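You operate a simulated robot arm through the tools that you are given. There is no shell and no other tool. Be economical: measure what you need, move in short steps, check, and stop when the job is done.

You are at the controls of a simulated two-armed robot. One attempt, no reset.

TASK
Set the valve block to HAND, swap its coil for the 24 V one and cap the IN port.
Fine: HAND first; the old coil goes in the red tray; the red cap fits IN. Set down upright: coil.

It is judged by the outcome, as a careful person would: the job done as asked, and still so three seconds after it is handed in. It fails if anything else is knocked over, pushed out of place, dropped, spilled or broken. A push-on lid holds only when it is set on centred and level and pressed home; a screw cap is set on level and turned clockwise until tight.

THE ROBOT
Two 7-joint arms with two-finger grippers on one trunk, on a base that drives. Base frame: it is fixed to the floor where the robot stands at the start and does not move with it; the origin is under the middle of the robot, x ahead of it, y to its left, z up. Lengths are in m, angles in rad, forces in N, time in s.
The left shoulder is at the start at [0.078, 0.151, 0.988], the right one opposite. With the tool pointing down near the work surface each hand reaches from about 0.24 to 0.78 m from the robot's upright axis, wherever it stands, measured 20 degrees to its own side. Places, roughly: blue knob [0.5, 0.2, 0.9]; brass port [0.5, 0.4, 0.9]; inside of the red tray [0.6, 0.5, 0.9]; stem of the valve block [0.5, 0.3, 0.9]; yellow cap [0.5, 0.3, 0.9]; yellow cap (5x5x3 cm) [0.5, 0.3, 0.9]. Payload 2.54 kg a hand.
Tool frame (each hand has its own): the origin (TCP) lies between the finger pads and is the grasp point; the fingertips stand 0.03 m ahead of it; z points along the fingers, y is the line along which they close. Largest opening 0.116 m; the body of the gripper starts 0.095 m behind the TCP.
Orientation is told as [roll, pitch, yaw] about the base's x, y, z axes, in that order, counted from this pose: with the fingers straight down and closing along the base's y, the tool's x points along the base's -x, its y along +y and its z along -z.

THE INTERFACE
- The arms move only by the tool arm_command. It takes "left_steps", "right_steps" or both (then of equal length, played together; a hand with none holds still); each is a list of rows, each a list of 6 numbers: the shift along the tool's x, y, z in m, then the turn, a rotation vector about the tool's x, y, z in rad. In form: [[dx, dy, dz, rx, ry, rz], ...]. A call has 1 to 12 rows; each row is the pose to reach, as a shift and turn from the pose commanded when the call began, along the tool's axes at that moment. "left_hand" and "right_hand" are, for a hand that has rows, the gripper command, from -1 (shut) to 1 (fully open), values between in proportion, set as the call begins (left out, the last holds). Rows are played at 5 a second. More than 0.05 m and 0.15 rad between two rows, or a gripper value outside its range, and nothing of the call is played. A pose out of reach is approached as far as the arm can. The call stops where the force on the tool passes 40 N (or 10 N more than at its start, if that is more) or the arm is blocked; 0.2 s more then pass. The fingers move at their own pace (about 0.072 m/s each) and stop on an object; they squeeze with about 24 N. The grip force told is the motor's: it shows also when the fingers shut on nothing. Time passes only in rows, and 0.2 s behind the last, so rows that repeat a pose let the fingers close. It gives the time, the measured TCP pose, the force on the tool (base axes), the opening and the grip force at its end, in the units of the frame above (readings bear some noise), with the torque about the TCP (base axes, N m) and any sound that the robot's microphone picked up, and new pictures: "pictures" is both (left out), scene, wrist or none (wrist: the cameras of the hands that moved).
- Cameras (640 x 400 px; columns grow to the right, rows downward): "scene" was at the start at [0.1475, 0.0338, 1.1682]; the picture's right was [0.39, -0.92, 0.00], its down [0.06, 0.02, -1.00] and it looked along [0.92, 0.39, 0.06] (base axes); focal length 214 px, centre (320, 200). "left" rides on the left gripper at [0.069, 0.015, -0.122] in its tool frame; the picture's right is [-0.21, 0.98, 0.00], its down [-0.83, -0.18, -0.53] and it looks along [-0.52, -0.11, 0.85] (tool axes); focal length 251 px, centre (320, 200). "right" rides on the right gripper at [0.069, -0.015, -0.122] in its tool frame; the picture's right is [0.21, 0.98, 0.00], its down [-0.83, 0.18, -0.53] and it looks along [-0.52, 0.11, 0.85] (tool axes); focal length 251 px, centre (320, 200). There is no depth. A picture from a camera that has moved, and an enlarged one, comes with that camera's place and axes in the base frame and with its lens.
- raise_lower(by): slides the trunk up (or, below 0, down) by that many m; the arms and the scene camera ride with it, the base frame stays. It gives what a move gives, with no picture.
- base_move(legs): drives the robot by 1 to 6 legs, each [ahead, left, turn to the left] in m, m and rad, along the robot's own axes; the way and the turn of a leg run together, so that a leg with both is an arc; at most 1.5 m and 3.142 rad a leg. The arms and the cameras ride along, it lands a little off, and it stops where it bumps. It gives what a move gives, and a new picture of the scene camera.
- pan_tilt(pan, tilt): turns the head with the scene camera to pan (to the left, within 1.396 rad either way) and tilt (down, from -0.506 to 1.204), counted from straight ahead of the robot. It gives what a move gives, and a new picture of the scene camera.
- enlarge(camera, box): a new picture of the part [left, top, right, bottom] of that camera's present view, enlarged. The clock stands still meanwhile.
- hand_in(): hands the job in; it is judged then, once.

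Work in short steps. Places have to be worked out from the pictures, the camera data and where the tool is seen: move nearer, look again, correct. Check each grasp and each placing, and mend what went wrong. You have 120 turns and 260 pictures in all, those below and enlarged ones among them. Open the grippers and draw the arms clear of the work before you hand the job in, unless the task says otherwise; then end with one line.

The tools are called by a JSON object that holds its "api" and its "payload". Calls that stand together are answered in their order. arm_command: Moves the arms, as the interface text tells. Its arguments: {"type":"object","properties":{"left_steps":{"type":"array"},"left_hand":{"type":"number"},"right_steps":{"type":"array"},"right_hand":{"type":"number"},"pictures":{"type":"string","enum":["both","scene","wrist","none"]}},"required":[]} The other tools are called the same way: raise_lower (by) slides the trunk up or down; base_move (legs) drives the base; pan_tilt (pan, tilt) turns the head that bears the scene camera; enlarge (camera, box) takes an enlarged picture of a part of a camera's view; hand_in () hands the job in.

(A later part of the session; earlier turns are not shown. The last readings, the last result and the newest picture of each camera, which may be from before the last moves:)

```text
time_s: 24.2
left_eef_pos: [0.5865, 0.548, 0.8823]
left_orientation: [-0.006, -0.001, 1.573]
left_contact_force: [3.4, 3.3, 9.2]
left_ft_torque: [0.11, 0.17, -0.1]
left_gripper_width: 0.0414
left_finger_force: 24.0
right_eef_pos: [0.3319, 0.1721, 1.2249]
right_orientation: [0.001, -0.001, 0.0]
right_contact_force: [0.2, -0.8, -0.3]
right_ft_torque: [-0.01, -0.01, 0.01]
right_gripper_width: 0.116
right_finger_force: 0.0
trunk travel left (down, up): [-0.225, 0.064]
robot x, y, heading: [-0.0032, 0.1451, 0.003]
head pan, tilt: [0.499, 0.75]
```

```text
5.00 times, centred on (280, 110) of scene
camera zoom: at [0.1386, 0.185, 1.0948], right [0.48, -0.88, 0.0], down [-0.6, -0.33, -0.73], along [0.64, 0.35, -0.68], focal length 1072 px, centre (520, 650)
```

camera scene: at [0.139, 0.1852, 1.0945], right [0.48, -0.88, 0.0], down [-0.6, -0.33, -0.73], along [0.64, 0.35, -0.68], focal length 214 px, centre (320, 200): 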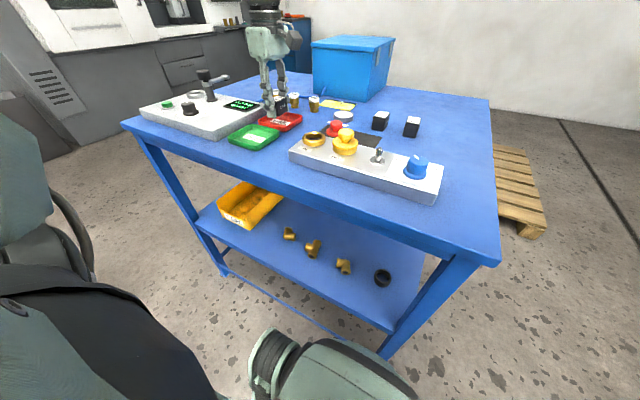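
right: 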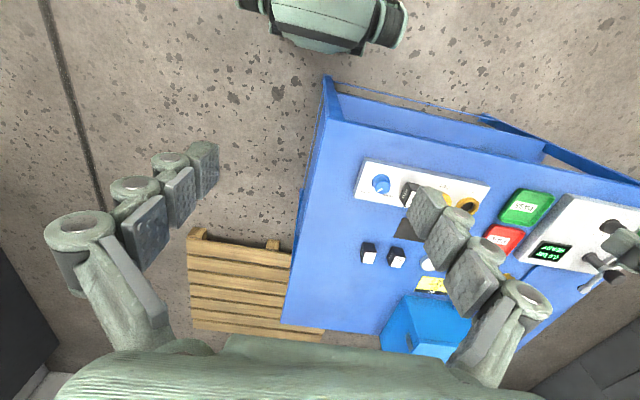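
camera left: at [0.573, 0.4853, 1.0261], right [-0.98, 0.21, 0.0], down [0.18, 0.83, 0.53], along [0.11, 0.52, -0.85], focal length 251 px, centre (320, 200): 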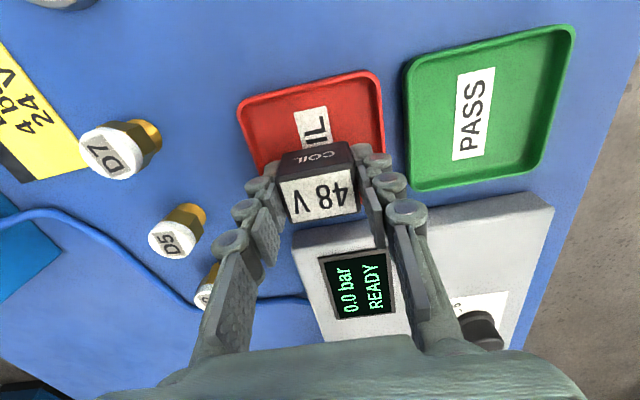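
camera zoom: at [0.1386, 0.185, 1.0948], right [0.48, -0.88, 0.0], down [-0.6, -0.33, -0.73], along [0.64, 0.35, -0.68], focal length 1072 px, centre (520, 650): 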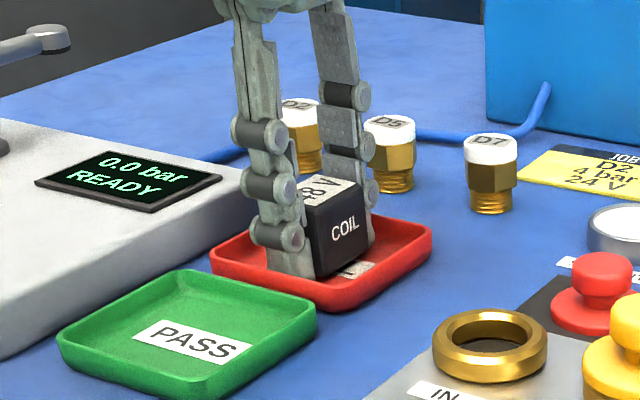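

About 9 N up: the coil stands on the tray floor. I open the fingers a little only, because of the tray walls.

{"api": "arm_command", "payload": {"left_steps": [[0, 0, 0, 0, 0, 0], [0, 0, 0, 0, 0, 0], [0, 0, -0.001, 0, 0, 0]], "left_hand": -0.07, "pictures": "none"}}

{"api": "enlarge", "payload": {"camera": "left", "box": [220, 60, 420, 260]}}

```text
time_s: 25.0
left_eef_pos: [0.5845, 0.5482, 0.8823]
left_orientation: [0.0, 0.0, 1.571]
left_contact_force: [1.4, 1.1, 0.3]
left_ft_torque: [0.06, -0.07, -0.03]
left_gripper_width: 0.0543
left_finger_force: 0.0
right_eef_pos: [0.3326, 0.1712, 1.2248]
right_orientation: [0.0, 0.0, 0.001]
right_contact_force: [0.3, 0.9, 0.6]
right_ft_torque: [0.01, -0.01, -0.02]
right_gripper_width: 0.1161
right_finger_force: 0.0
trunk travel left (down, up): [-0.225, 0.064]
robot x, y, heading: [-0.0028, 0.1471, -0.0]
head pan, tilt: [0.499, 0.75]
```

```text
2.00 times, centred on (320, 160) of left
camera zoom: at [0.5698, 0.4797, 1.0039], right [-0.98, 0.21, 0.0], down [0.18, 0.83, 0.53], along [0.11, 0.52, -0.85], focal length 503 px, centre (320, 280)
```

zoom: 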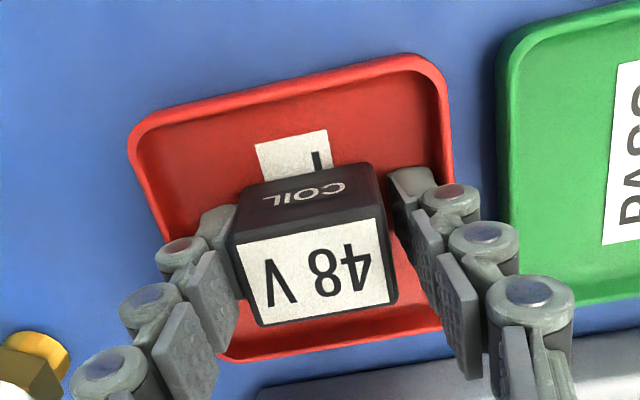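

The coil stands free and upright in the tray. I lift straight up.

{"api": "arm_command", "payload": {"left_steps": [[0, -0.001, -0.02, 0, 0, 0], [0, -0.001, -0.05, 0, 0, 0], [0, -0.001, -0.09, 0, 0, 0], [0, -0.001, -0.12, 0, 0, 0], [0, -0.001, -0.12, 0, 0, 0]], "pictures": "wrist"}}

{"api": "enlarge", "payload": {"camera": "scene", "box": [220, 70, 460, 220]}}

```text
time_s: 26.2
left_eef_pos: [0.5836, 0.5491, 1.0027]
left_orientation: [-0.001, 0.001, 1.574]
left_contact_force: [-0.6, -0.1, -0.3]
left_ft_torque: [-0.03, 0.02, 0.0]
left_gripper_width: 0.054
left_finger_force: 0.0
right_eef_pos: [0.3327, 0.1711, 1.224]
right_orientation: [0.0, 0.002, 0.001]
right_contact_force: [-0.8, 0.6, 0.4]
right_ft_torque: [-0.03, -0.01, 0.03]
right_gripper_width: 0.1159
right_finger_force: 0.0
trunk travel left (down, up): [-0.225, 0.064]
robot x, y, heading: [0.0009, 0.1488, -0.003]
head pan, tilt: [0.499, 0.75]
camera left: at [0.5702, 0.481, 1.1239], right [-0.98, 0.21, 0.0], down [0.18, 0.83, 0.53], along [0.11, 0.52, -0.85], focal length 251 px, centre (320, 200)
```

left: 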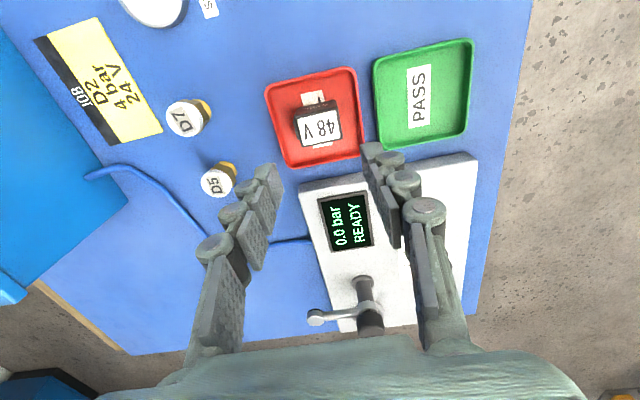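

```text
2.67 times, centred on (340, 145) of scene
camera zoom: at [0.139, 0.1852, 1.0945], right [0.48, -0.88, 0.0], down [-0.6, -0.33, -0.73], along [0.64, 0.35, -0.68], focal length 572 px, centre (267, 347)
```

zoom: 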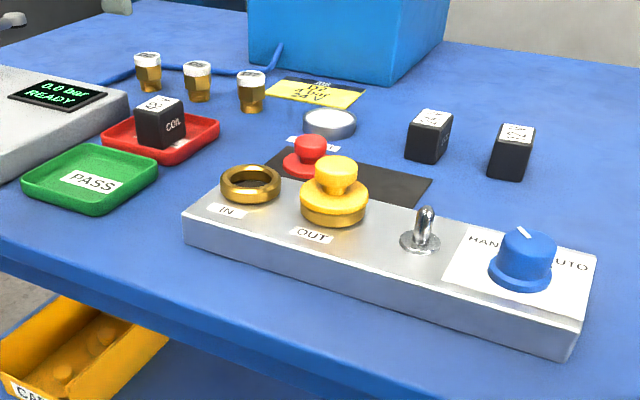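

The 48 V coil stands upright in the red tray. The 24 V coil reads at about (0.702,0.312); I move above it.

{"api": "arm_command", "payload": {"left_steps": [[0.04, -0.0195, 0, 0, 0, 0], [0.08, -0.039, 0, 0, 0, 0], [0.12, -0.058, 0, 0, 0, 0], [0.16, -0.078, 0, 0, 0, 0], [0.2, -0.097, 0, 0, 0, 0], [0.237, -0.1164, 0.02, 0, 0, 0], [0.237, -0.1164, 0.03, 0, 0, 0]], "left_hand": 0.2, "pictures": "wrist"}}

{"api": "enlarge", "payload": {"camera": "left", "box": [240, 80, 420, 200]}}

```text
time_s: 27.8
left_eef_pos: [0.6372, 0.3617, 0.9551]
left_orientation: [-0.001, 0.001, 1.573]
left_contact_force: [0.5, -0.4, 0.1]
left_ft_torque: [0.01, 0.0, 0.01]
left_gripper_width: 0.0696
left_finger_force: 0.1
left hand out of reach, approached as far as the arm can: row 4, 5, 6, 7
right_eef_pos: [0.3312, 0.1729, 1.2247]
right_orientation: [0.001, 0.0, 0.0]
right_contact_force: [-0.5, 0.3, 0.5]
right_ft_torque: [-0.04, 0.03, -0.01]
right_gripper_width: 0.1159
right_finger_force: 0.1
trunk travel left (down, up): [-0.225, 0.064]
robot x, y, heading: [0.0026, 0.1458, 0.001]
head pan, tilt: [0.499, 0.75]
camera left: at [0.6223, 0.2929, 1.077], right [-0.98, 0.21, 0.0], down [0.18, 0.83, 0.53], along [0.12, 0.52, -0.85], focal length 251 px, centre (320, 200)
```

left: 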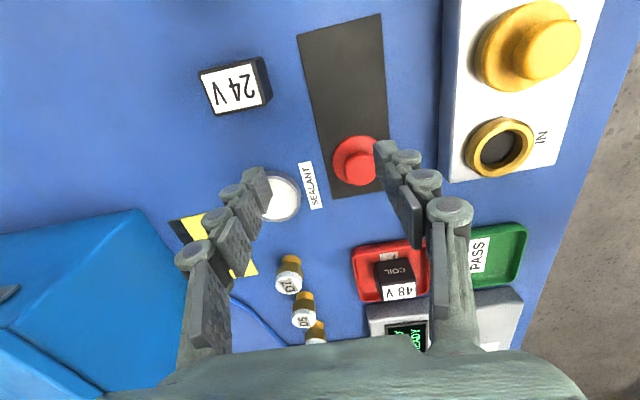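

```text
3.33 times, centred on (330, 140) of left
camera zoom: at [0.6223, 0.2929, 1.077], right [-0.98, 0.21, 0.0], down [0.18, 0.83, 0.53], along [0.12, 0.52, -0.85], focal length 838 px, centre (287, 400)
```

zoom: 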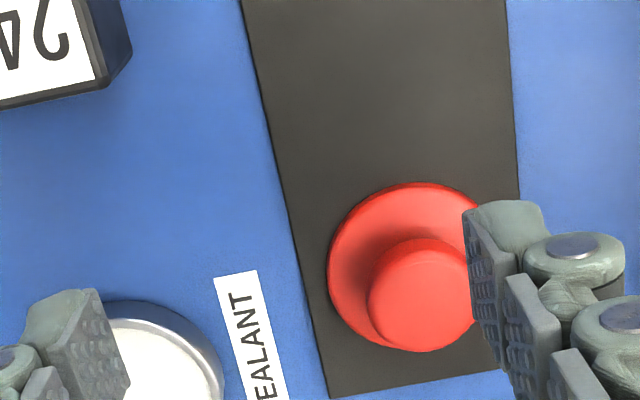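

The hand stopped at the reach limit, short of the 24 V coil. The base must come nearer; I look down to see the clearance between robot and table.

{"api": "pan_tilt", "payload": {"pan": 0.0, "tilt": 1.2}}

```text
time_s: 28.7
left_eef_pos: [0.6371, 0.3618, 0.9549]
left_orientation: [-0.002, 0.003, 1.571]
left_contact_force: [-0.2, -0.4, -0.5]
left_ft_torque: [0.03, 0.0, 0.0]
left_gripper_width: 0.0693
left_finger_force: 0.1
right_eef_pos: [0.3321, 0.171, 1.2242]
right_orientation: [0.0, 0.0, 0.001]
right_contact_force: [0.4, -0.4, -0.7]
right_ft_torque: [0.03, -0.03, 0.03]
right_gripper_width: 0.1161
right_finger_force: 0.0
trunk travel left (down, up): [-0.225, 0.064]
robot x, y, heading: [-0.0029, 0.1456, 0.002]
head pan, tilt: [0.0, 1.201]
camera scene: at [0.1221, 0.1455, 1.0628], right [0.0, -1.0, 0.0], down [-0.93, 0.0, -0.36], along [0.36, 0.0, -0.93], focal length 214 px, centre (320, 200)
```

scene: 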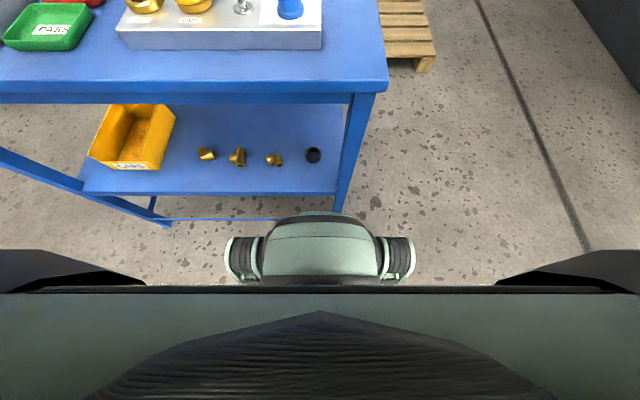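

Little room to drive ahead, but the hand reaches farther when low relative to the shoulder; raising the trunk 6 cm should bring the coil within reach.

{"api": "raise_lower", "payload": {"by": 0.062}}

{"api": "pan_tilt", "payload": {"pan": 0.2, "tilt": 0.8}}

```text
time_s: 29.7
left_eef_pos: [0.6369, 0.3611, 1.0188]
left_orientation: [-0.002, 0.002, 1.574]
left_contact_force: [-0.1, -0.2, 0.1]
left_ft_torque: [0.0, 0.06, -0.01]
left_gripper_width: 0.0694
left_finger_force: 0.1
right_eef_pos: [0.3333, 0.1712, 1.2865]
right_orientation: [-0.002, 0.0, 0.001]
right_contact_force: [0.0, 1.2, 0.2]
right_ft_torque: [0.0, 0.02, -0.01]
right_gripper_width: 0.1161
right_finger_force: 0.1
trunk travel left (down, up): [-0.287, 0.002]
robot x, y, heading: [-0.0006, 0.1434, 0.003]
head pan, tilt: [0.0, 1.201]
```

```text
time_s: 30.6
left_eef_pos: [0.6373, 0.3621, 1.0178]
left_orientation: [-0.002, 0.004, 1.573]
left_contact_force: [0.0, 0.9, 0.6]
left_ft_torque: [0.01, 0.03, 0.01]
left_gripper_width: 0.0694
left_finger_force: 0.0
right_eef_pos: [0.3319, 0.1701, 1.2842]
right_orientation: [0.0, 0.001, 0.002]
right_contact_force: [-0.2, -0.3, -0.7]
right_ft_torque: [-0.03, 0.0, 0.01]
right_gripper_width: 0.116
right_finger_force: 0.1
trunk travel left (down, up): [-0.287, 0.002]
robot x, y, heading: [0.0033, 0.1448, -0.002]
head pan, tilt: [0.201, 0.799]
camera scene: at [0.1452, 0.1615, 1.1524], right [0.2, -0.98, 0.0], down [-0.7, -0.14, -0.7], along [0.68, 0.14, -0.72], focal length 214 px, centre (320, 200)
```

scene: 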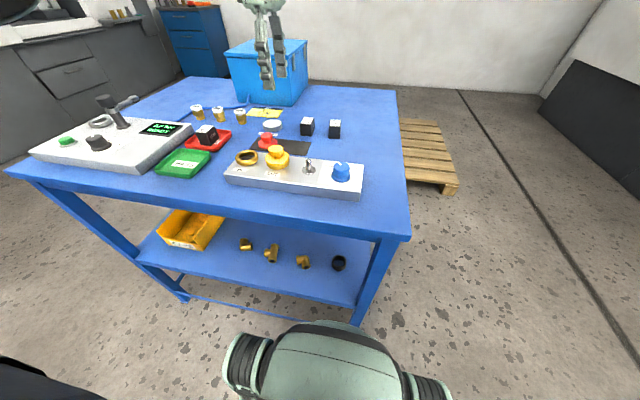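

A null move first, to learn whether the commanded pose equals the measured one.

{"api": "arm_command", "payload": {"left_steps": [[0, 0, 0, 0, 0, 0]], "pictures": "none"}}

```text
time_s: 31.0
left_eef_pos: [0.6375, 0.3616, 1.0177]
left_orientation: [-0.003, 0.003, 1.573]
left_contact_force: [0.1, -0.5, 0.5]
left_ft_torque: [0.01, 0.01, 0.03]
left_gripper_width: 0.0695
left_finger_force: 0.0
right_eef_pos: [0.3332, 0.1704, 1.2858]
right_orientation: [0.0, 0.001, 0.0]
right_contact_force: [-0.6, 0.3, -0.1]
right_ft_torque: [0.02, 0.01, -0.05]
right_gripper_width: 0.1161
right_finger_force: 0.0
trunk travel left (down, up): [-0.287, 0.002]
robot x, y, heading: [0.0004, 0.144, 0.002]
head pan, tilt: [0.201, 0.799]
```

It holds, so commanded equals measured. Now toward the 24 V coil, lowering as it goes.

{"api": "arm_command", "payload": {"left_steps": [[0.0, 0.0, 0.04, 0, 0, 0], [0.026, -0.029, 0.06, 0, 0, 0], [0.052, -0.058, 0.065, 0, 0, 0], [0.052, -0.058, 0.065, 0, 0, 0]], "pictures": "wrist"}}

```text
time_s: 32.0
left_eef_pos: [0.6436, 0.3509, 0.9546]
left_orientation: [-0.004, 0.001, 1.573]
left_contact_force: [0.1, -0.9, -0.3]
left_ft_torque: [-0.01, 0.02, 0.01]
left_gripper_width: 0.0695
left_finger_force: 0.1
left hand out of reach, approached as far as the arm can: row 2, 3, 4
right_eef_pos: [0.3321, 0.171, 1.2857]
right_orientation: [0.0, -0.001, 0.0]
right_contact_force: [0.3, -0.7, 0.4]
right_ft_torque: [-0.01, -0.01, -0.01]
right_gripper_width: 0.1158
right_finger_force: 0.1
trunk travel left (down, up): [-0.287, 0.002]
robot x, y, heading: [-0.0051, 0.1463, -0.003]
head pan, tilt: [0.201, 0.799]
camera left: at [0.628, 0.2818, 1.075], right [-0.98, 0.21, 0.0], down [0.18, 0.83, 0.53], along [0.12, 0.52, -0.85], focal length 251 px, centre (320, 200)
```

left: 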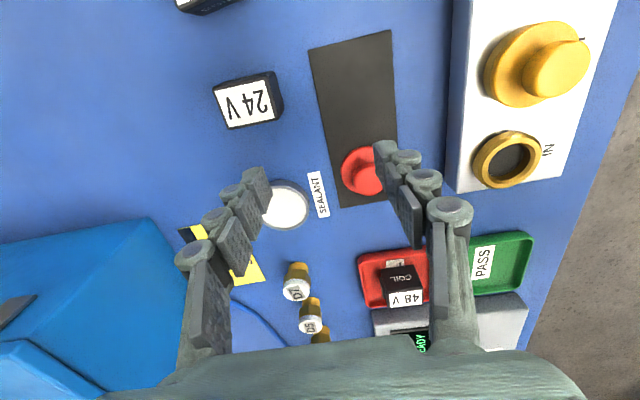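

Still limited, perhaps by the wrist at this yaw. I draw back a little and turn the hand to yaw 0, which should reach farther.

{"api": "arm_command", "payload": {"left_steps": [[0, 0.01, -0.01, 0, 0, 0.143], [0, 0.02, -0.02, 0, 0, 0.286], [0, 0.03, -0.03, 0, 0, 0.429], [0, 0.03, -0.03, 0, 0, 0.572], [0, 0.03, -0.03, 0, 0, 0.715], [0, 0.03, -0.03, 0, 0, 0.858], [0, 0.03, -0.03, 0, 0, 1.0], [0, 0.03, -0.03, 0, 0, 1.143], [0, 0.03, -0.03, 0, 0, 1.286], [0, 0.03, -0.03, 0, 0, 1.429], [0, 0.03, -0.03, 0, 0, 1.573], [0, 0.03, -0.03, 0, 0, 1.573]], "pictures": "wrist"}}

```text
time_s: 34.6
left_eef_pos: [0.616, 0.3474, 0.9812]
left_orientation: [-0.003, -0.002, -0.004]
left_contact_force: [-0.9, -0.1, 0.1]
left_ft_torque: [0.01, 0.01, -0.04]
left_gripper_width: 0.0695
left_finger_force: 0.0
right_eef_pos: [0.3317, 0.171, 1.2861]
right_orientation: [0.0, 0.001, 0.001]
right_contact_force: [0.0, 0.2, 0.2]
right_ft_torque: [-0.02, 0.0, -0.03]
right_gripper_width: 0.1159
right_finger_force: 0.0
trunk travel left (down, up): [-0.287, 0.002]
robot x, y, heading: [0.0048, 0.1482, 0.001]
head pan, tilt: [0.201, 0.799]
camera left: at [0.5465, 0.3626, 1.1018], right [0.22, 0.98, 0.0], down [0.82, -0.18, 0.54], along [0.52, -0.12, -0.84], focal length 251 px, centre (320, 200)
```

left: 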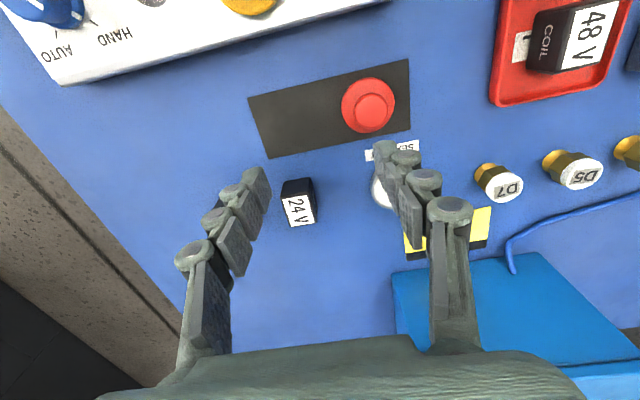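

The 24 V coil now triangulates to (0.691,0.307). I try to go above it at yaw 0.

{"api": "arm_command", "payload": {"left_steps": [[-0.025, -0.013, 0.01, 0, 0, 0], [-0.05, -0.027, 0.02, 0, 0, 0], [-0.075, -0.04, 0.03, 0, 0, 0], [-0.075, -0.04, 0.03, 0, 0, 0]], "pictures": "wrist"}}

```text
time_s: 35.6
left_eef_pos: [0.6386, 0.3432, 0.9503]
left_orientation: [0.0, -0.004, -0.001]
left_contact_force: [-0.9, 0.2, 0.3]
left_ft_torque: [-0.01, 0.01, 0.0]
left_gripper_width: 0.0697
left_finger_force: 0.1
left hand out of reach, approached as far as the arm can: row 1, 2, 3, 4
right_eef_pos: [0.3321, 0.1709, 1.2857]
right_orientation: [0.0, 0.0, 0.001]
right_contact_force: [0.7, -0.5, 0.0]
right_ft_torque: [0.03, 0.02, 0.0]
right_gripper_width: 0.1159
right_finger_force: 0.1
trunk travel left (down, up): [-0.287, 0.002]
robot x, y, heading: [0.0, 0.1449, -0.001]
head pan, tilt: [0.201, 0.799]
camera left: at [0.5693, 0.359, 1.0723], right [0.22, 0.98, 0.0], down [0.82, -0.18, 0.54], along [0.52, -0.12, -0.84], focal length 251 px, centre (320, 200)
```

left: 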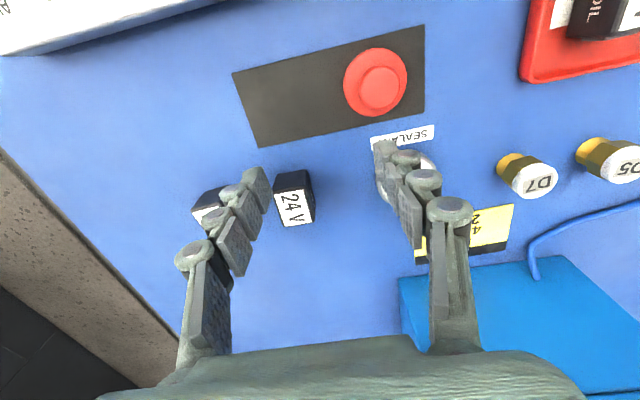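

Same limit, so it's plain arm reach. The base front seems to have at least 6–8 cm free before the table frame; I drive ahead 5 cm with the hand at a safe height.

{"api": "base_move", "payload": {"legs": [[0.05, 0.0, 0.0]]}}

```text
time_s: 36.5
left_eef_pos: [0.6866, 0.3432, 0.9499]
left_orientation: [-0.001, -0.002, -0.001]
left_contact_force: [0.2, -0.6, -0.6]
left_ft_torque: [0.01, 0.04, -0.02]
left_gripper_width: 0.0697
left_finger_force: 0.1
right_eef_pos: [0.3832, 0.1706, 1.2857]
right_orientation: [-0.001, 0.002, 0.0]
right_contact_force: [0.3, -0.4, 0.1]
right_ft_torque: [0.0, 0.08, -0.02]
right_gripper_width: 0.116
right_finger_force: 0.0
trunk travel left (down, up): [-0.287, 0.002]
robot x, y, heading: [0.0481, 0.1438, -0.003]
head pan, tilt: [0.201, 0.799]
camera scene: at [0.1952, 0.1615, 1.1523], right [0.2, -0.98, 0.0], down [-0.7, -0.14, -0.7], along [0.68, 0.14, -0.72], focal length 214 px, centre (320, 200)
```

scene: 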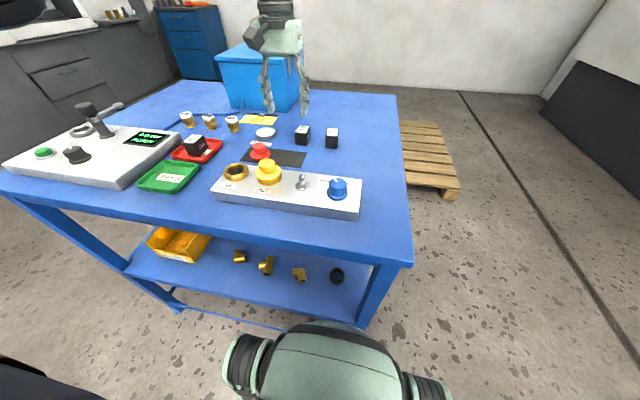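

No bump, and the hand is now at x 0.687. I turn back to yaw +90° (safer beside the stem's neighbours) while going over the coil at (0.691,0.307).

{"api": "arm_command", "payload": {"left_steps": [[0, -0.004, 0, 0, 0, -0.143], [0, -0.008, 0, 0, 0, -0.286], [0, -0.012, 0, 0, 0, -0.429], [0, -0.016, 0, 0, 0, -0.572], [-0.001, -0.02, 0, 0, 0, -0.715], [-0.002, -0.024, 0, 0, 0, -0.858], [-0.003, -0.028, 0, 0, 0, -1.0], [-0.004, -0.032, 0, 0, 0, -1.143], [-0.0045, -0.036, 0, 0, 0, -1.286], [-0.0045, -0.036, 0, 0, 0, -1.429], [-0.0045, -0.036, 0, 0, 0, -1.572], [-0.0045, -0.036, 0, 0, 0, -1.572]], "pictures": "wrist"}}

{"api": "enlarge", "payload": {"camera": "left", "box": [240, 100, 400, 200]}}

```text
time_s: 39.1
left_eef_pos: [0.6738, 0.324, 0.9482]
left_orientation: [-0.006, 0.004, 1.572]
left_contact_force: [0.6, -0.2, -0.6]
left_ft_torque: [-0.02, 0.01, 0.02]
left_gripper_width: 0.0697
left_finger_force: 0.1
left hand out of reach, approached as far as the arm can: row 2, 3, 4, 5, 6, 7, 8, 9, 10, 11, 12
right_eef_pos: [0.3814, 0.1711, 1.2865]
right_orientation: [0.001, 0.0, 0.001]
right_contact_force: [0.1, -0.8, 0.2]
right_ft_torque: [0.0, 0.0, 0.02]
right_gripper_width: 0.1159
right_finger_force: 0.1
trunk travel left (down, up): [-0.287, 0.002]
robot x, y, heading: [0.048, 0.1454, -0.001]
head pan, tilt: [0.201, 0.799]
camera left: at [0.659, 0.2556, 1.0702], right [-0.98, 0.21, -0.01], down [0.18, 0.83, 0.53], along [0.12, 0.52, -0.85], focal length 251 px, centre (320, 200)
```

left: 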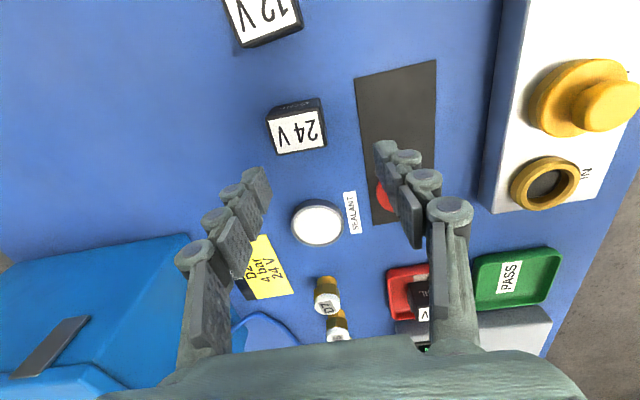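

```text
4.00 times, centred on (320, 150) of left
camera zoom: at [0.659, 0.2556, 1.0702], right [-0.98, 0.21, -0.01], down [0.18, 0.83, 0.53], along [0.12, 0.52, -0.85], focal length 1006 px, centre (320, 400)
```

zoom: 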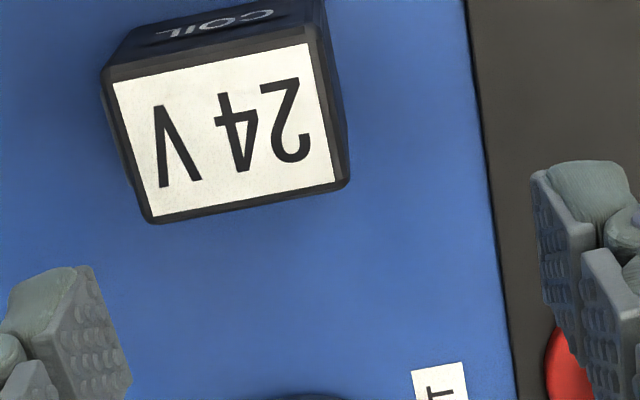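

Still ~15 mm short. I shift the base 8 cm right and 2 cm ahead, which puts the coil well inside the left arm's reach; the fingertips stay ≈35 mm above the coil tops.

{"api": "base_move", "payload": {"legs": [[0.0, -0.08, 0.0], [0.02, 0.0, 0.0]]}}

```text
time_s: 41.0
left_eef_pos: [0.6935, 0.2433, 0.9476]
left_orientation: [-0.004, 0.004, 1.572]
left_contact_force: [-0.3, -0.6, -0.1]
left_ft_torque: [-0.01, 0.02, 0.02]
left_gripper_width: 0.0698
left_finger_force: 0.1
right_eef_pos: [0.4015, 0.0914, 1.2857]
right_orientation: [0.001, 0.002, 0.001]
right_contact_force: [0.6, -0.3, -1.1]
right_ft_torque: [0.01, 0.07, -0.02]
right_gripper_width: 0.1162
right_finger_force: 0.0
trunk travel left (down, up): [-0.287, 0.002]
robot x, y, heading: [0.07, 0.0666, 0.001]
head pan, tilt: [0.201, 0.799]
camera scene: at [0.2142, 0.0818, 1.1524], right [0.2, -0.98, 0.0], down [-0.7, -0.14, -0.7], along [0.68, 0.14, -0.72], focal length 214 px, centre (320, 200)
```

scene: 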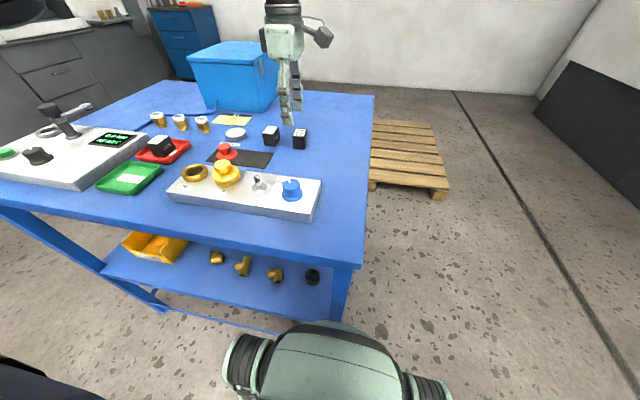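

I move +65 mm in y to be above the coil at (0.690,0.308).

{"api": "arm_command", "payload": {"left_steps": [[-0.032, 0.002, 0, 0, 0, 0], [-0.065, 0.003, 0, 0, 0, 0], [-0.065, 0.003, 0, 0, 0, 0]], "pictures": "wrist"}}

```text
time_s: 41.8
left_eef_pos: [0.6902, 0.3109, 0.9498]
left_orientation: [-0.007, 0.005, 1.569]
left_contact_force: [-0.8, -0.3, 0.8]
left_ft_torque: [0.0, 0.0, 0.0]
left_gripper_width: 0.0695
left_finger_force: 0.1
right_eef_pos: [0.4007, 0.0921, 1.2847]
right_orientation: [0.0, 0.0, 0.0]
right_contact_force: [-0.3, 0.1, -0.5]
right_ft_torque: [0.02, -0.01, -0.02]
right_gripper_width: 0.1159
right_finger_force: 0.0
trunk travel left (down, up): [-0.287, 0.002]
robot x, y, heading: [0.0692, 0.0693, 0.0]
head pan, tilt: [0.201, 0.799]
camera left: at [0.6742, 0.2423, 1.0713], right [-0.98, 0.22, -0.01], down [0.18, 0.83, 0.53], along [0.12, 0.52, -0.85], focal length 251 px, centre (320, 200)
```

left: 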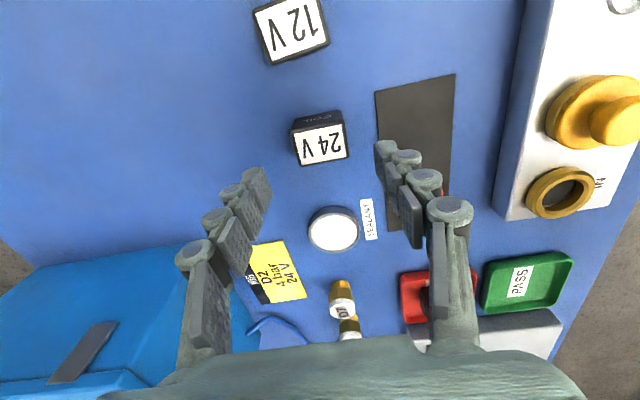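

Well aligned above it. I descend around the coil.

{"api": "arm_command", "payload": {"left_steps": [[0.002, 0.001, 0.03, 0, 0, 0], [0.002, 0.001, 0.055, 0, 0, 0], [0.002, 0.001, 0.07, 0, 0, 0], [0.002, 0.001, 0.07, 0, 0, 0]], "pictures": "both"}}

```text
time_s: 42.8
left_eef_pos: [0.6901, 0.3077, 0.8789]
left_orientation: [-0.005, 0.004, 1.569]
left_contact_force: [-0.2, 0.6, 0.5]
left_ft_torque: [-0.03, -0.02, -0.01]
left_gripper_width: 0.0694
left_finger_force: 0.2
right_eef_pos: [0.4001, 0.0907, 1.2861]
right_orientation: [0.0, 0.001, 0.001]
right_contact_force: [0.2, 0.5, 0.8]
right_ft_torque: [0.05, -0.01, 0.0]
right_gripper_width: 0.1161
right_finger_force: 0.0
trunk travel left (down, up): [-0.287, 0.002]
robot x, y, heading: [0.0681, 0.0658, -0.001]
head pan, tilt: [0.201, 0.799]
camera scene: at [0.2135, 0.0819, 1.1525], right [0.2, -0.98, 0.0], down [-0.7, -0.14, -0.7], along [0.68, 0.14, -0.72], focal length 214 px, centre (320, 200)
camera left: at [0.6741, 0.2395, 1.0005], right [-0.98, 0.22, -0.01], down [0.18, 0.83, 0.53], along [0.12, 0.52, -0.85], focal length 251 px, centre (320, 200)
```

scene: 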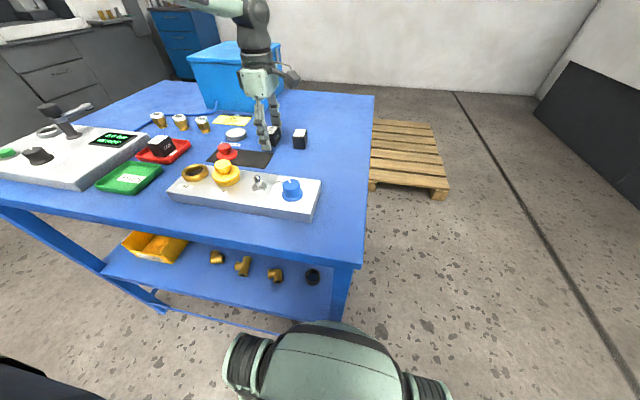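
left: 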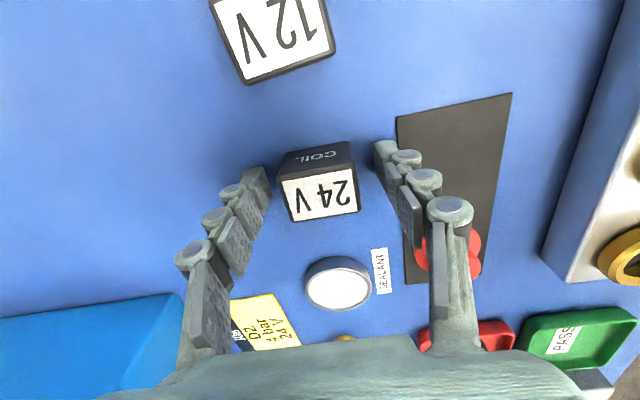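

The 24 V coil sits between the fingers just as the 48 V one did. I close.

{"api": "arm_command", "payload": {"left_steps": [[0, 0, 0, 0, 0, 0], [0, 0, 0, 0, 0, 0], [0, 0, 0, 0, 0, 0], [0, 0, 0, 0, 0, 0]], "left_hand": -1, "pictures": "none"}}

{"api": "arm_command", "payload": {"left_steps": [[0, 0, -0.02, 0, 0, 0], [0, 0.02, -0.05, 0, 0, 0], [0, 0.04, -0.08, 0, 0, 0], [0, 0.06, -0.1, 0, 0, 0], [0, 0.06, -0.1, 0, 0, 0]], "pictures": "wrist"}}

```text
time_s: 43.8
left_eef_pos: [0.6899, 0.3072, 0.8798]
left_orientation: [-0.006, 0.004, 1.57]
left_contact_force: [-1.4, -0.7, 5.0]
left_ft_torque: [-0.03, 0.15, 0.01]
left_gripper_width: 0.0416
left_finger_force: 24.2
right_eef_pos: [0.3996, 0.0918, 1.2867]
right_orientation: [0.0, 0.002, 0.001]
right_contact_force: [-0.6, 0.1, 0.7]
right_ft_torque: [0.0, -0.01, -0.01]
right_gripper_width: 0.1162
right_finger_force: 0.1
trunk travel left (down, up): [-0.287, 0.002]
robot x, y, heading: [0.0651, 0.066, -0.001]
head pan, tilt: [0.201, 0.799]
```

```text
time_s: 45.0
left_eef_pos: [0.6318, 0.31, 0.975]
left_orientation: [-0.004, 0.004, 1.57]
left_contact_force: [0.0, 0.3, -1.7]
left_ft_torque: [-0.04, -0.01, 0.0]
left_gripper_width: 0.0415
left_finger_force: 24.6
right_eef_pos: [0.4006, 0.0905, 1.2864]
right_orientation: [-0.001, 0.001, 0.0]
right_contact_force: [0.5, 0.0, 0.4]
right_ft_torque: [0.0, 0.03, 0.04]
right_gripper_width: 0.1159
right_finger_force: 0.2
trunk travel left (down, up): [-0.287, 0.002]
robot x, y, heading: [0.0629, 0.0663, 0.005]
head pan, tilt: [0.201, 0.799]
camera left: at [0.6167, 0.2412, 1.0971], right [-0.98, 0.21, -0.01], down [0.18, 0.83, 0.53], along [0.12, 0.52, -0.85], focal length 251 px, centre (320, 200)
```

left: 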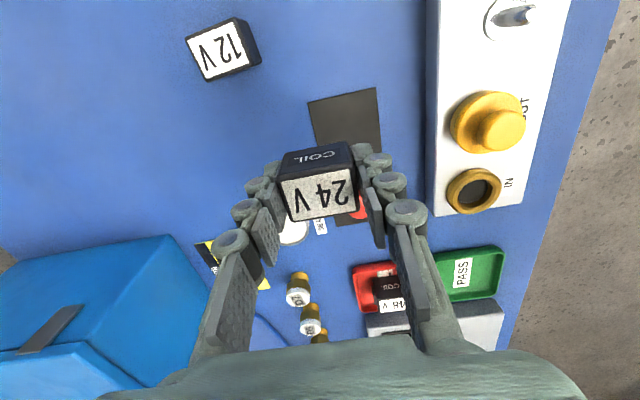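

The 24 V coil is in hand, seated in the fingers the same way the old one was. I carry it over to just above the stem.

{"api": "arm_command", "payload": {"left_steps": [[0.013, 0.036, -0.01, 0, 0, 0], [0.026, 0.072, -0.015, 0, 0, 0], [0.039, 0.108, -0.015, 0, 0, 0], [0.046, 0.13, -0.015, 0, 0, 0], [0.053, 0.1437, -0.015, 0, 0, 0], [0.053, 0.1437, -0.015, 0, 0, 0]], "pictures": "both"}}

{"api": "enlarge", "payload": {"camera": "scene", "box": [160, 60, 340, 220]}}

```text
time_s: 46.4
left_eef_pos: [0.4834, 0.2561, 0.9919]
left_orientation: [-0.005, 0.003, 1.569]
left_contact_force: [-0.1, 0.7, -0.8]
left_ft_torque: [0.0, 0.02, -0.03]
left_gripper_width: 0.0416
left_finger_force: 23.9
right_eef_pos: [0.4013, 0.0916, 1.2868]
right_orientation: [-0.001, 0.0, -0.001]
right_contact_force: [-0.1, -0.1, 0.0]
right_ft_torque: [0.07, 0.02, 0.02]
right_gripper_width: 0.116
right_finger_force: 0.1
trunk travel left (down, up): [-0.287, 0.002]
robot x, y, heading: [0.0669, 0.0699, 0.001]
head pan, tilt: [0.201, 0.799]
camera scene: at [0.2137, 0.082, 1.1525], right [0.2, -0.98, 0.0], down [-0.7, -0.14, -0.7], along [0.68, 0.14, -0.72], focal length 214 px, centre (320, 200)
camera left: at [0.468, 0.1873, 1.1127], right [-0.98, 0.21, -0.01], down [0.18, 0.83, 0.53], along [0.12, 0.52, -0.85], focal length 251 px, centre (320, 200)
```

scene: 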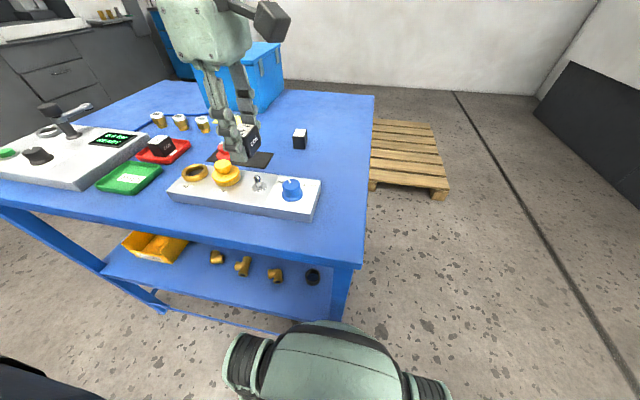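
left: 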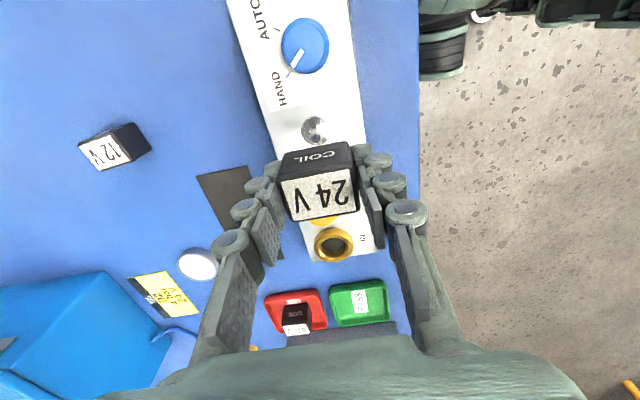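

```text
2.50 times, centred on (250, 140) of scene
camera zoom: at [0.2137, 0.082, 1.1525], right [0.2, -0.98, 0.0], down [-0.7, -0.14, -0.7], along [0.68, 0.14, -0.72], focal length 536 px, centre (495, 350)
```

zoom: 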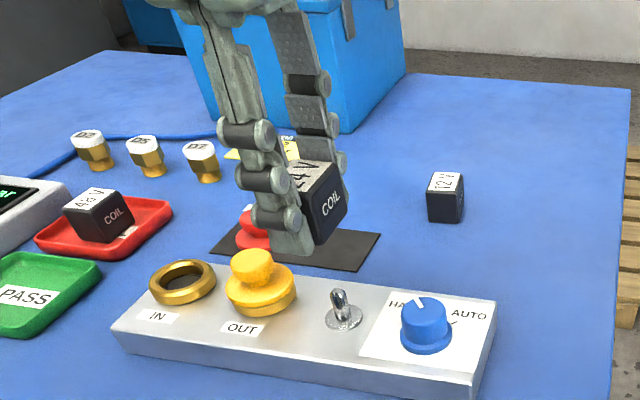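

Comparing with the lift-off picture, the stem image is ~4 px left, consistent with x being 5 mm short. I correct to (0.4885,0.257) and lower to just above the stem.

{"api": "arm_command", "payload": {"left_steps": [[-0.0005, -0.003, 0.0, 0, 0, 0], [-0.001, -0.005, 0.02, 0, 0, 0], [-0.001, -0.005, 0.04, 0, 0, 0], [-0.001, -0.005, 0.04, 0, 0, 0]], "pictures": "wrist"}}

{"api": "enlarge", "payload": {"camera": "scene", "box": [160, 100, 340, 220]}}

```text
time_s: 47.4
left_eef_pos: [0.4897, 0.2559, 0.9535]
left_orientation: [-0.004, 0.003, 1.572]
left_contact_force: [0.6, -0.6, -1.7]
left_ft_torque: [0.01, -0.01, 0.01]
left_gripper_width: 0.0417
left_finger_force: 23.8
right_eef_pos: [0.4003, 0.0919, 1.2866]
right_orientation: [-0.001, -0.001, 0.0]
right_contact_force: [0.4, -0.7, -0.4]
right_ft_torque: [0.03, 0.0, -0.01]
right_gripper_width: 0.1161
right_finger_force: 0.0
trunk travel left (down, up): [-0.287, 0.002]
robot x, y, heading: [0.0686, 0.0663, -0.002]
head pan, tilt: [0.201, 0.799]
camera left: at [0.4752, 0.1875, 1.0747], right [-0.98, 0.22, -0.01], down [0.18, 0.83, 0.53], along [0.12, 0.52, -0.85], focal length 251 px, centre (320, 200)
```

left: 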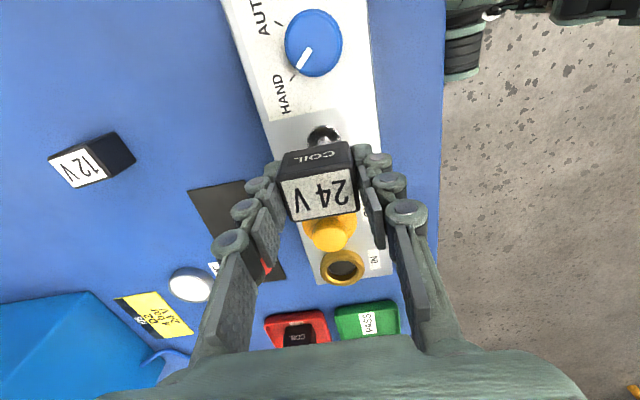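

```text
3.33 times, centred on (250, 160) of scene
camera zoom: at [0.2135, 0.082, 1.1525], right [0.2, -0.98, 0.0], down [-0.7, -0.14, -0.7], along [0.68, 0.14, -0.72], focal length 715 px, centre (553, 333)
```

zoom: 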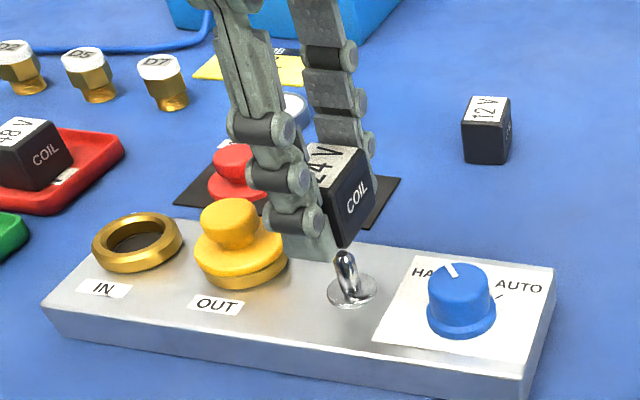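

Stem and coil line up. I lower onto the stem in small steps, force-stopped.

{"api": "arm_command", "payload": {"left_steps": [[0, 0.001, 0.01, 0, 0, 0], [0, 0.001, 0.02, 0, 0, 0], [0, 0.001, 0.03, 0, 0, 0], [0, 0.001, 0.036, 0, 0, 0], [0, 0.001, 0.041, 0, 0, 0], [0, 0.001, 0.045, 0, 0, 0], [0, 0.001, 0.047, 0, 0, 0]], "pictures": "both"}}

{"api": "enlarge", "payload": {"camera": "scene", "box": [160, 100, 340, 220]}}

```text
time_s: 49.0
left_eef_pos: [0.4895, 0.2545, 0.908]
left_orientation: [-0.01, 0.006, 1.571]
left_contact_force: [-0.6, 2.5, 23.1]
left_ft_torque: [0.03, 0.18, 0.01]
left_gripper_width: 0.0412
left_finger_force: 24.6
right_eef_pos: [0.4001, 0.0906, 1.2862]
right_orientation: [0.002, -0.002, 0.0]
right_contact_force: [-0.2, 0.0, 0.5]
right_ft_torque: [0.05, -0.01, -0.03]
right_gripper_width: 0.116
right_finger_force: 0.0
trunk travel left (down, up): [-0.287, 0.002]
robot x, y, heading: [0.0679, 0.0668, 0.006]
head pan, tilt: [0.201, 0.799]
camera scene: at [0.2121, 0.0814, 1.1531], right [0.2, -0.98, 0.0], down [-0.7, -0.14, -0.7], along [0.68, 0.14, -0.72], focal length 214 px, centre (320, 200)
camera left: at [0.4737, 0.1866, 1.0295], right [-0.98, 0.21, -0.01], down [0.18, 0.83, 0.53], along [0.12, 0.52, -0.85], focal length 251 px, centre (320, 200)
```

scene: 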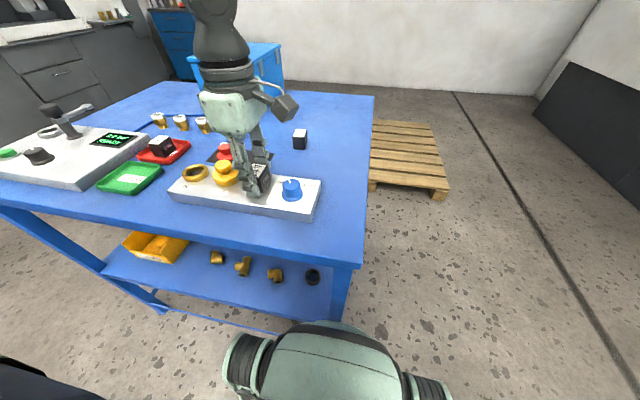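
left: 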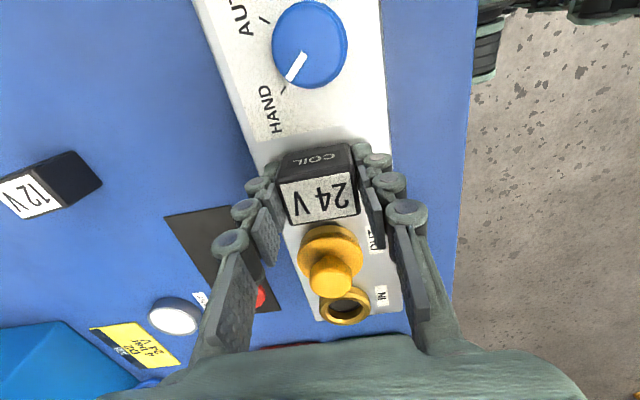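

```text
3.33 times, centred on (250, 160) of scene
camera zoom: at [0.2121, 0.0814, 1.1531], right [0.2, -0.98, 0.0], down [-0.7, -0.14, -0.7], along [0.68, 0.14, -0.72], focal length 715 px, centre (553, 333)
```

zoom: 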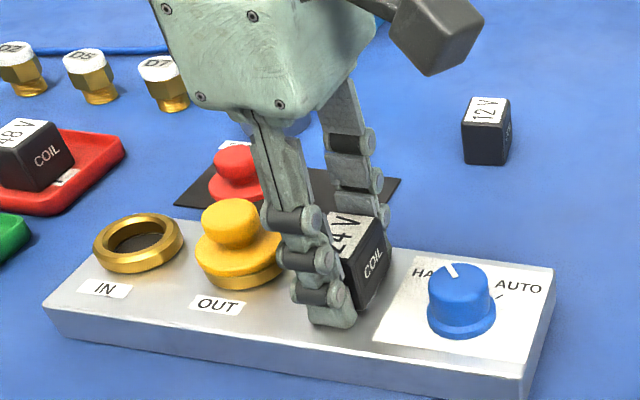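

At z 0.908 (the old coil's seat height) with 23 N up: seated on the block. I release by opening a little and check.

{"api": "arm_command", "payload": {"left_steps": [[0, 0, 0, 0, 0, 0], [0, 0, 0, 0, 0, 0], [0, 0, -0.002, 0, 0, 0]], "left_hand": 0.0, "pictures": "none"}}

{"api": "arm_command", "payload": {"left_steps": [[0, 0, -0.03, 0, 0, 0], [0, 0, -0.06, 0, 0, 0], [0, 0, -0.1, 0, 0, 0], [0, 0, -0.1, 0, 0, 0]], "pictures": "wrist"}}

{"api": "enlarge", "payload": {"camera": "scene", "box": [160, 100, 340, 220]}}

{"api": "enlarge", "payload": {"camera": "left", "box": [240, 80, 400, 180]}}

```text
time_s: 49.8
left_eef_pos: [0.4899, 0.2562, 0.9073]
left_orientation: [-0.004, 0.004, 1.571]
left_contact_force: [0.3, 1.1, -0.7]
left_ft_torque: [-0.02, -0.04, 0.01]
left_gripper_width: 0.058
left_finger_force: 0.2
right_eef_pos: [0.4003, 0.0907, 1.2859]
right_orientation: [0.0, 0.001, 0.0]
right_contact_force: [0.3, -1.3, 0.2]
right_ft_torque: [0.0, 0.03, 0.02]
right_gripper_width: 0.116
right_finger_force: 0.0
trunk travel left (down, up): [-0.287, 0.002]
robot x, y, heading: [0.0658, 0.069, -0.0]
head pan, tilt: [0.201, 0.799]
```

```text
time_s: 50.8
left_eef_pos: [0.4899, 0.2536, 1.0075]
left_orientation: [-0.005, 0.003, 1.57]
left_contact_force: [0.9, -1.0, 0.6]
left_ft_torque: [0.01, 0.0, -0.02]
left_gripper_width: 0.0579
left_finger_force: 0.1
right_eef_pos: [0.4015, 0.093, 1.2852]
right_orientation: [0.0, -0.001, 0.0]
right_contact_force: [0.3, -0.4, -0.6]
right_ft_torque: [0.03, 0.01, -0.01]
right_gripper_width: 0.116
right_finger_force: 0.0
trunk travel left (down, up): [-0.287, 0.002]
robot x, y, heading: [0.0678, 0.0676, -0.003]
head pan, tilt: [0.201, 0.799]
camera left: at [0.4764, 0.1871, 1.1291], right [-0.98, 0.21, -0.01], down [0.18, 0.83, 0.53], along [0.12, 0.52, -0.85], focal length 251 px, centre (320, 200)
```

left: 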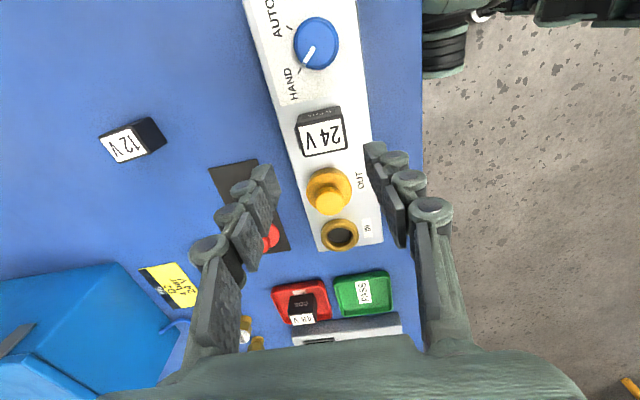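

```text
3.33 times, centred on (250, 160) of scene
camera zoom: at [0.2138, 0.082, 1.1525], right [0.2, -0.98, 0.0], down [-0.7, -0.14, -0.7], along [0.68, 0.14, -0.72], focal length 715 px, centre (553, 333)
```

zoom: 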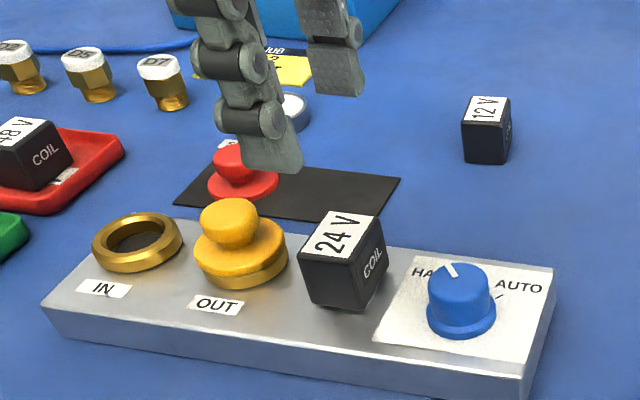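

```text
4.00 times, centred on (320, 130) of left
camera zoom: at [0.4764, 0.1871, 1.1291], right [-0.98, 0.21, -0.01], down [0.18, 0.83, 0.53], along [0.12, 0.52, -0.85], focal length 1006 px, centre (320, 480)
```

zoom: 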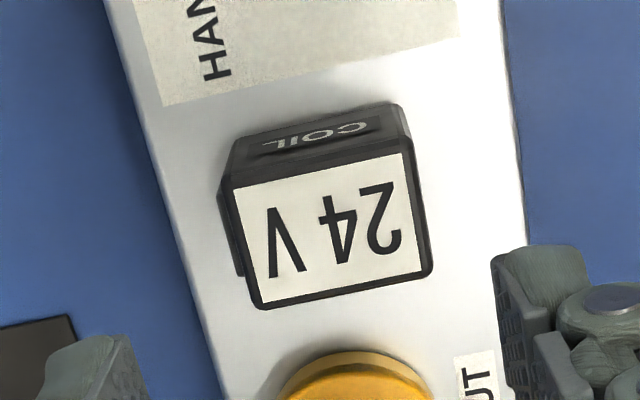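

The 24 V coil sits square and fully down on the block. Next the red cap, at about (0.6075,0.396); I go above it with a moderate opening.

{"api": "arm_command", "payload": {"left_steps": [[-0.035, -0.029, 0, 0, 0, 0], [-0.07, -0.058, 0, 0, 0, 0], [-0.105, -0.087, 0, 0, 0, 0], [-0.1405, -0.1175, 0.01, 0, 0, 0], [-0.1405, -0.1175, 0.05, 0, 0, 0], [-0.1405, -0.1175, 0.065, 0, 0, 0], [-0.1405, -0.1175, 0.065, 0, 0, 0]], "left_hand": 0.0, "pictures": "wrist"}}

{"api": "enlarge", "payload": {"camera": "left", "box": [240, 90, 400, 190]}}

{"api": "enlarge", "payload": {"camera": "scene", "box": [170, 110, 270, 210]}}

```text
time_s: 52.4
left_eef_pos: [0.6067, 0.3942, 0.9413]
left_orientation: [-0.005, 0.003, 1.572]
left_contact_force: [1.2, -0.6, 0.3]
left_ft_torque: [0.0, 0.0, -0.01]
left_gripper_width: 0.0577
left_finger_force: 0.0
right_eef_pos: [0.3995, 0.0923, 1.2857]
right_orientation: [0.001, -0.001, 0.0]
right_contact_force: [0.6, 1.0, -0.7]
right_ft_torque: [-0.01, -0.03, 0.0]
right_gripper_width: 0.1158
right_finger_force: 0.2
trunk travel left (down, up): [-0.287, 0.002]
robot x, y, heading: [0.0686, 0.0629, 0.003]
head pan, tilt: [0.201, 0.799]
camera left: at [0.5918, 0.3258, 1.0632], right [-0.98, 0.21, -0.01], down [0.18, 0.83, 0.53], along [0.12, 0.52, -0.85], focal length 251 px, centre (320, 200)
```

left: 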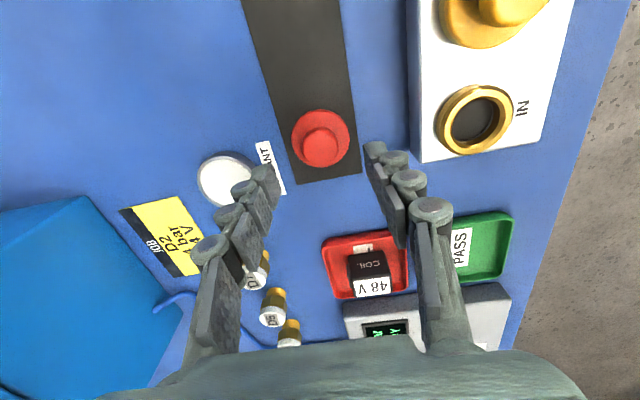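

```text
4.00 times, centred on (320, 140) of left
camera zoom: at [0.5918, 0.3258, 1.0632], right [-0.98, 0.21, -0.01], down [0.18, 0.83, 0.53], along [0.12, 0.52, -0.85], focal length 1006 px, centre (320, 440)
```

zoom: 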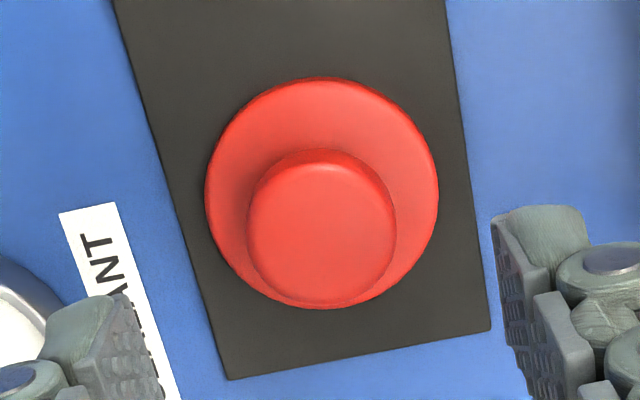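

```text
4.00 times, centred on (220, 160) of scene
camera zoom: at [0.2135, 0.0819, 1.1525], right [0.2, -0.98, 0.0], down [-0.7, -0.14, -0.7], along [0.68, 0.14, -0.72], focal length 858 px, centre (720, 360)
```

zoom: 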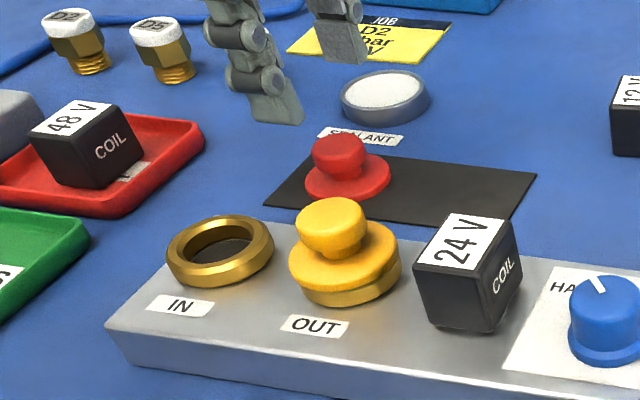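

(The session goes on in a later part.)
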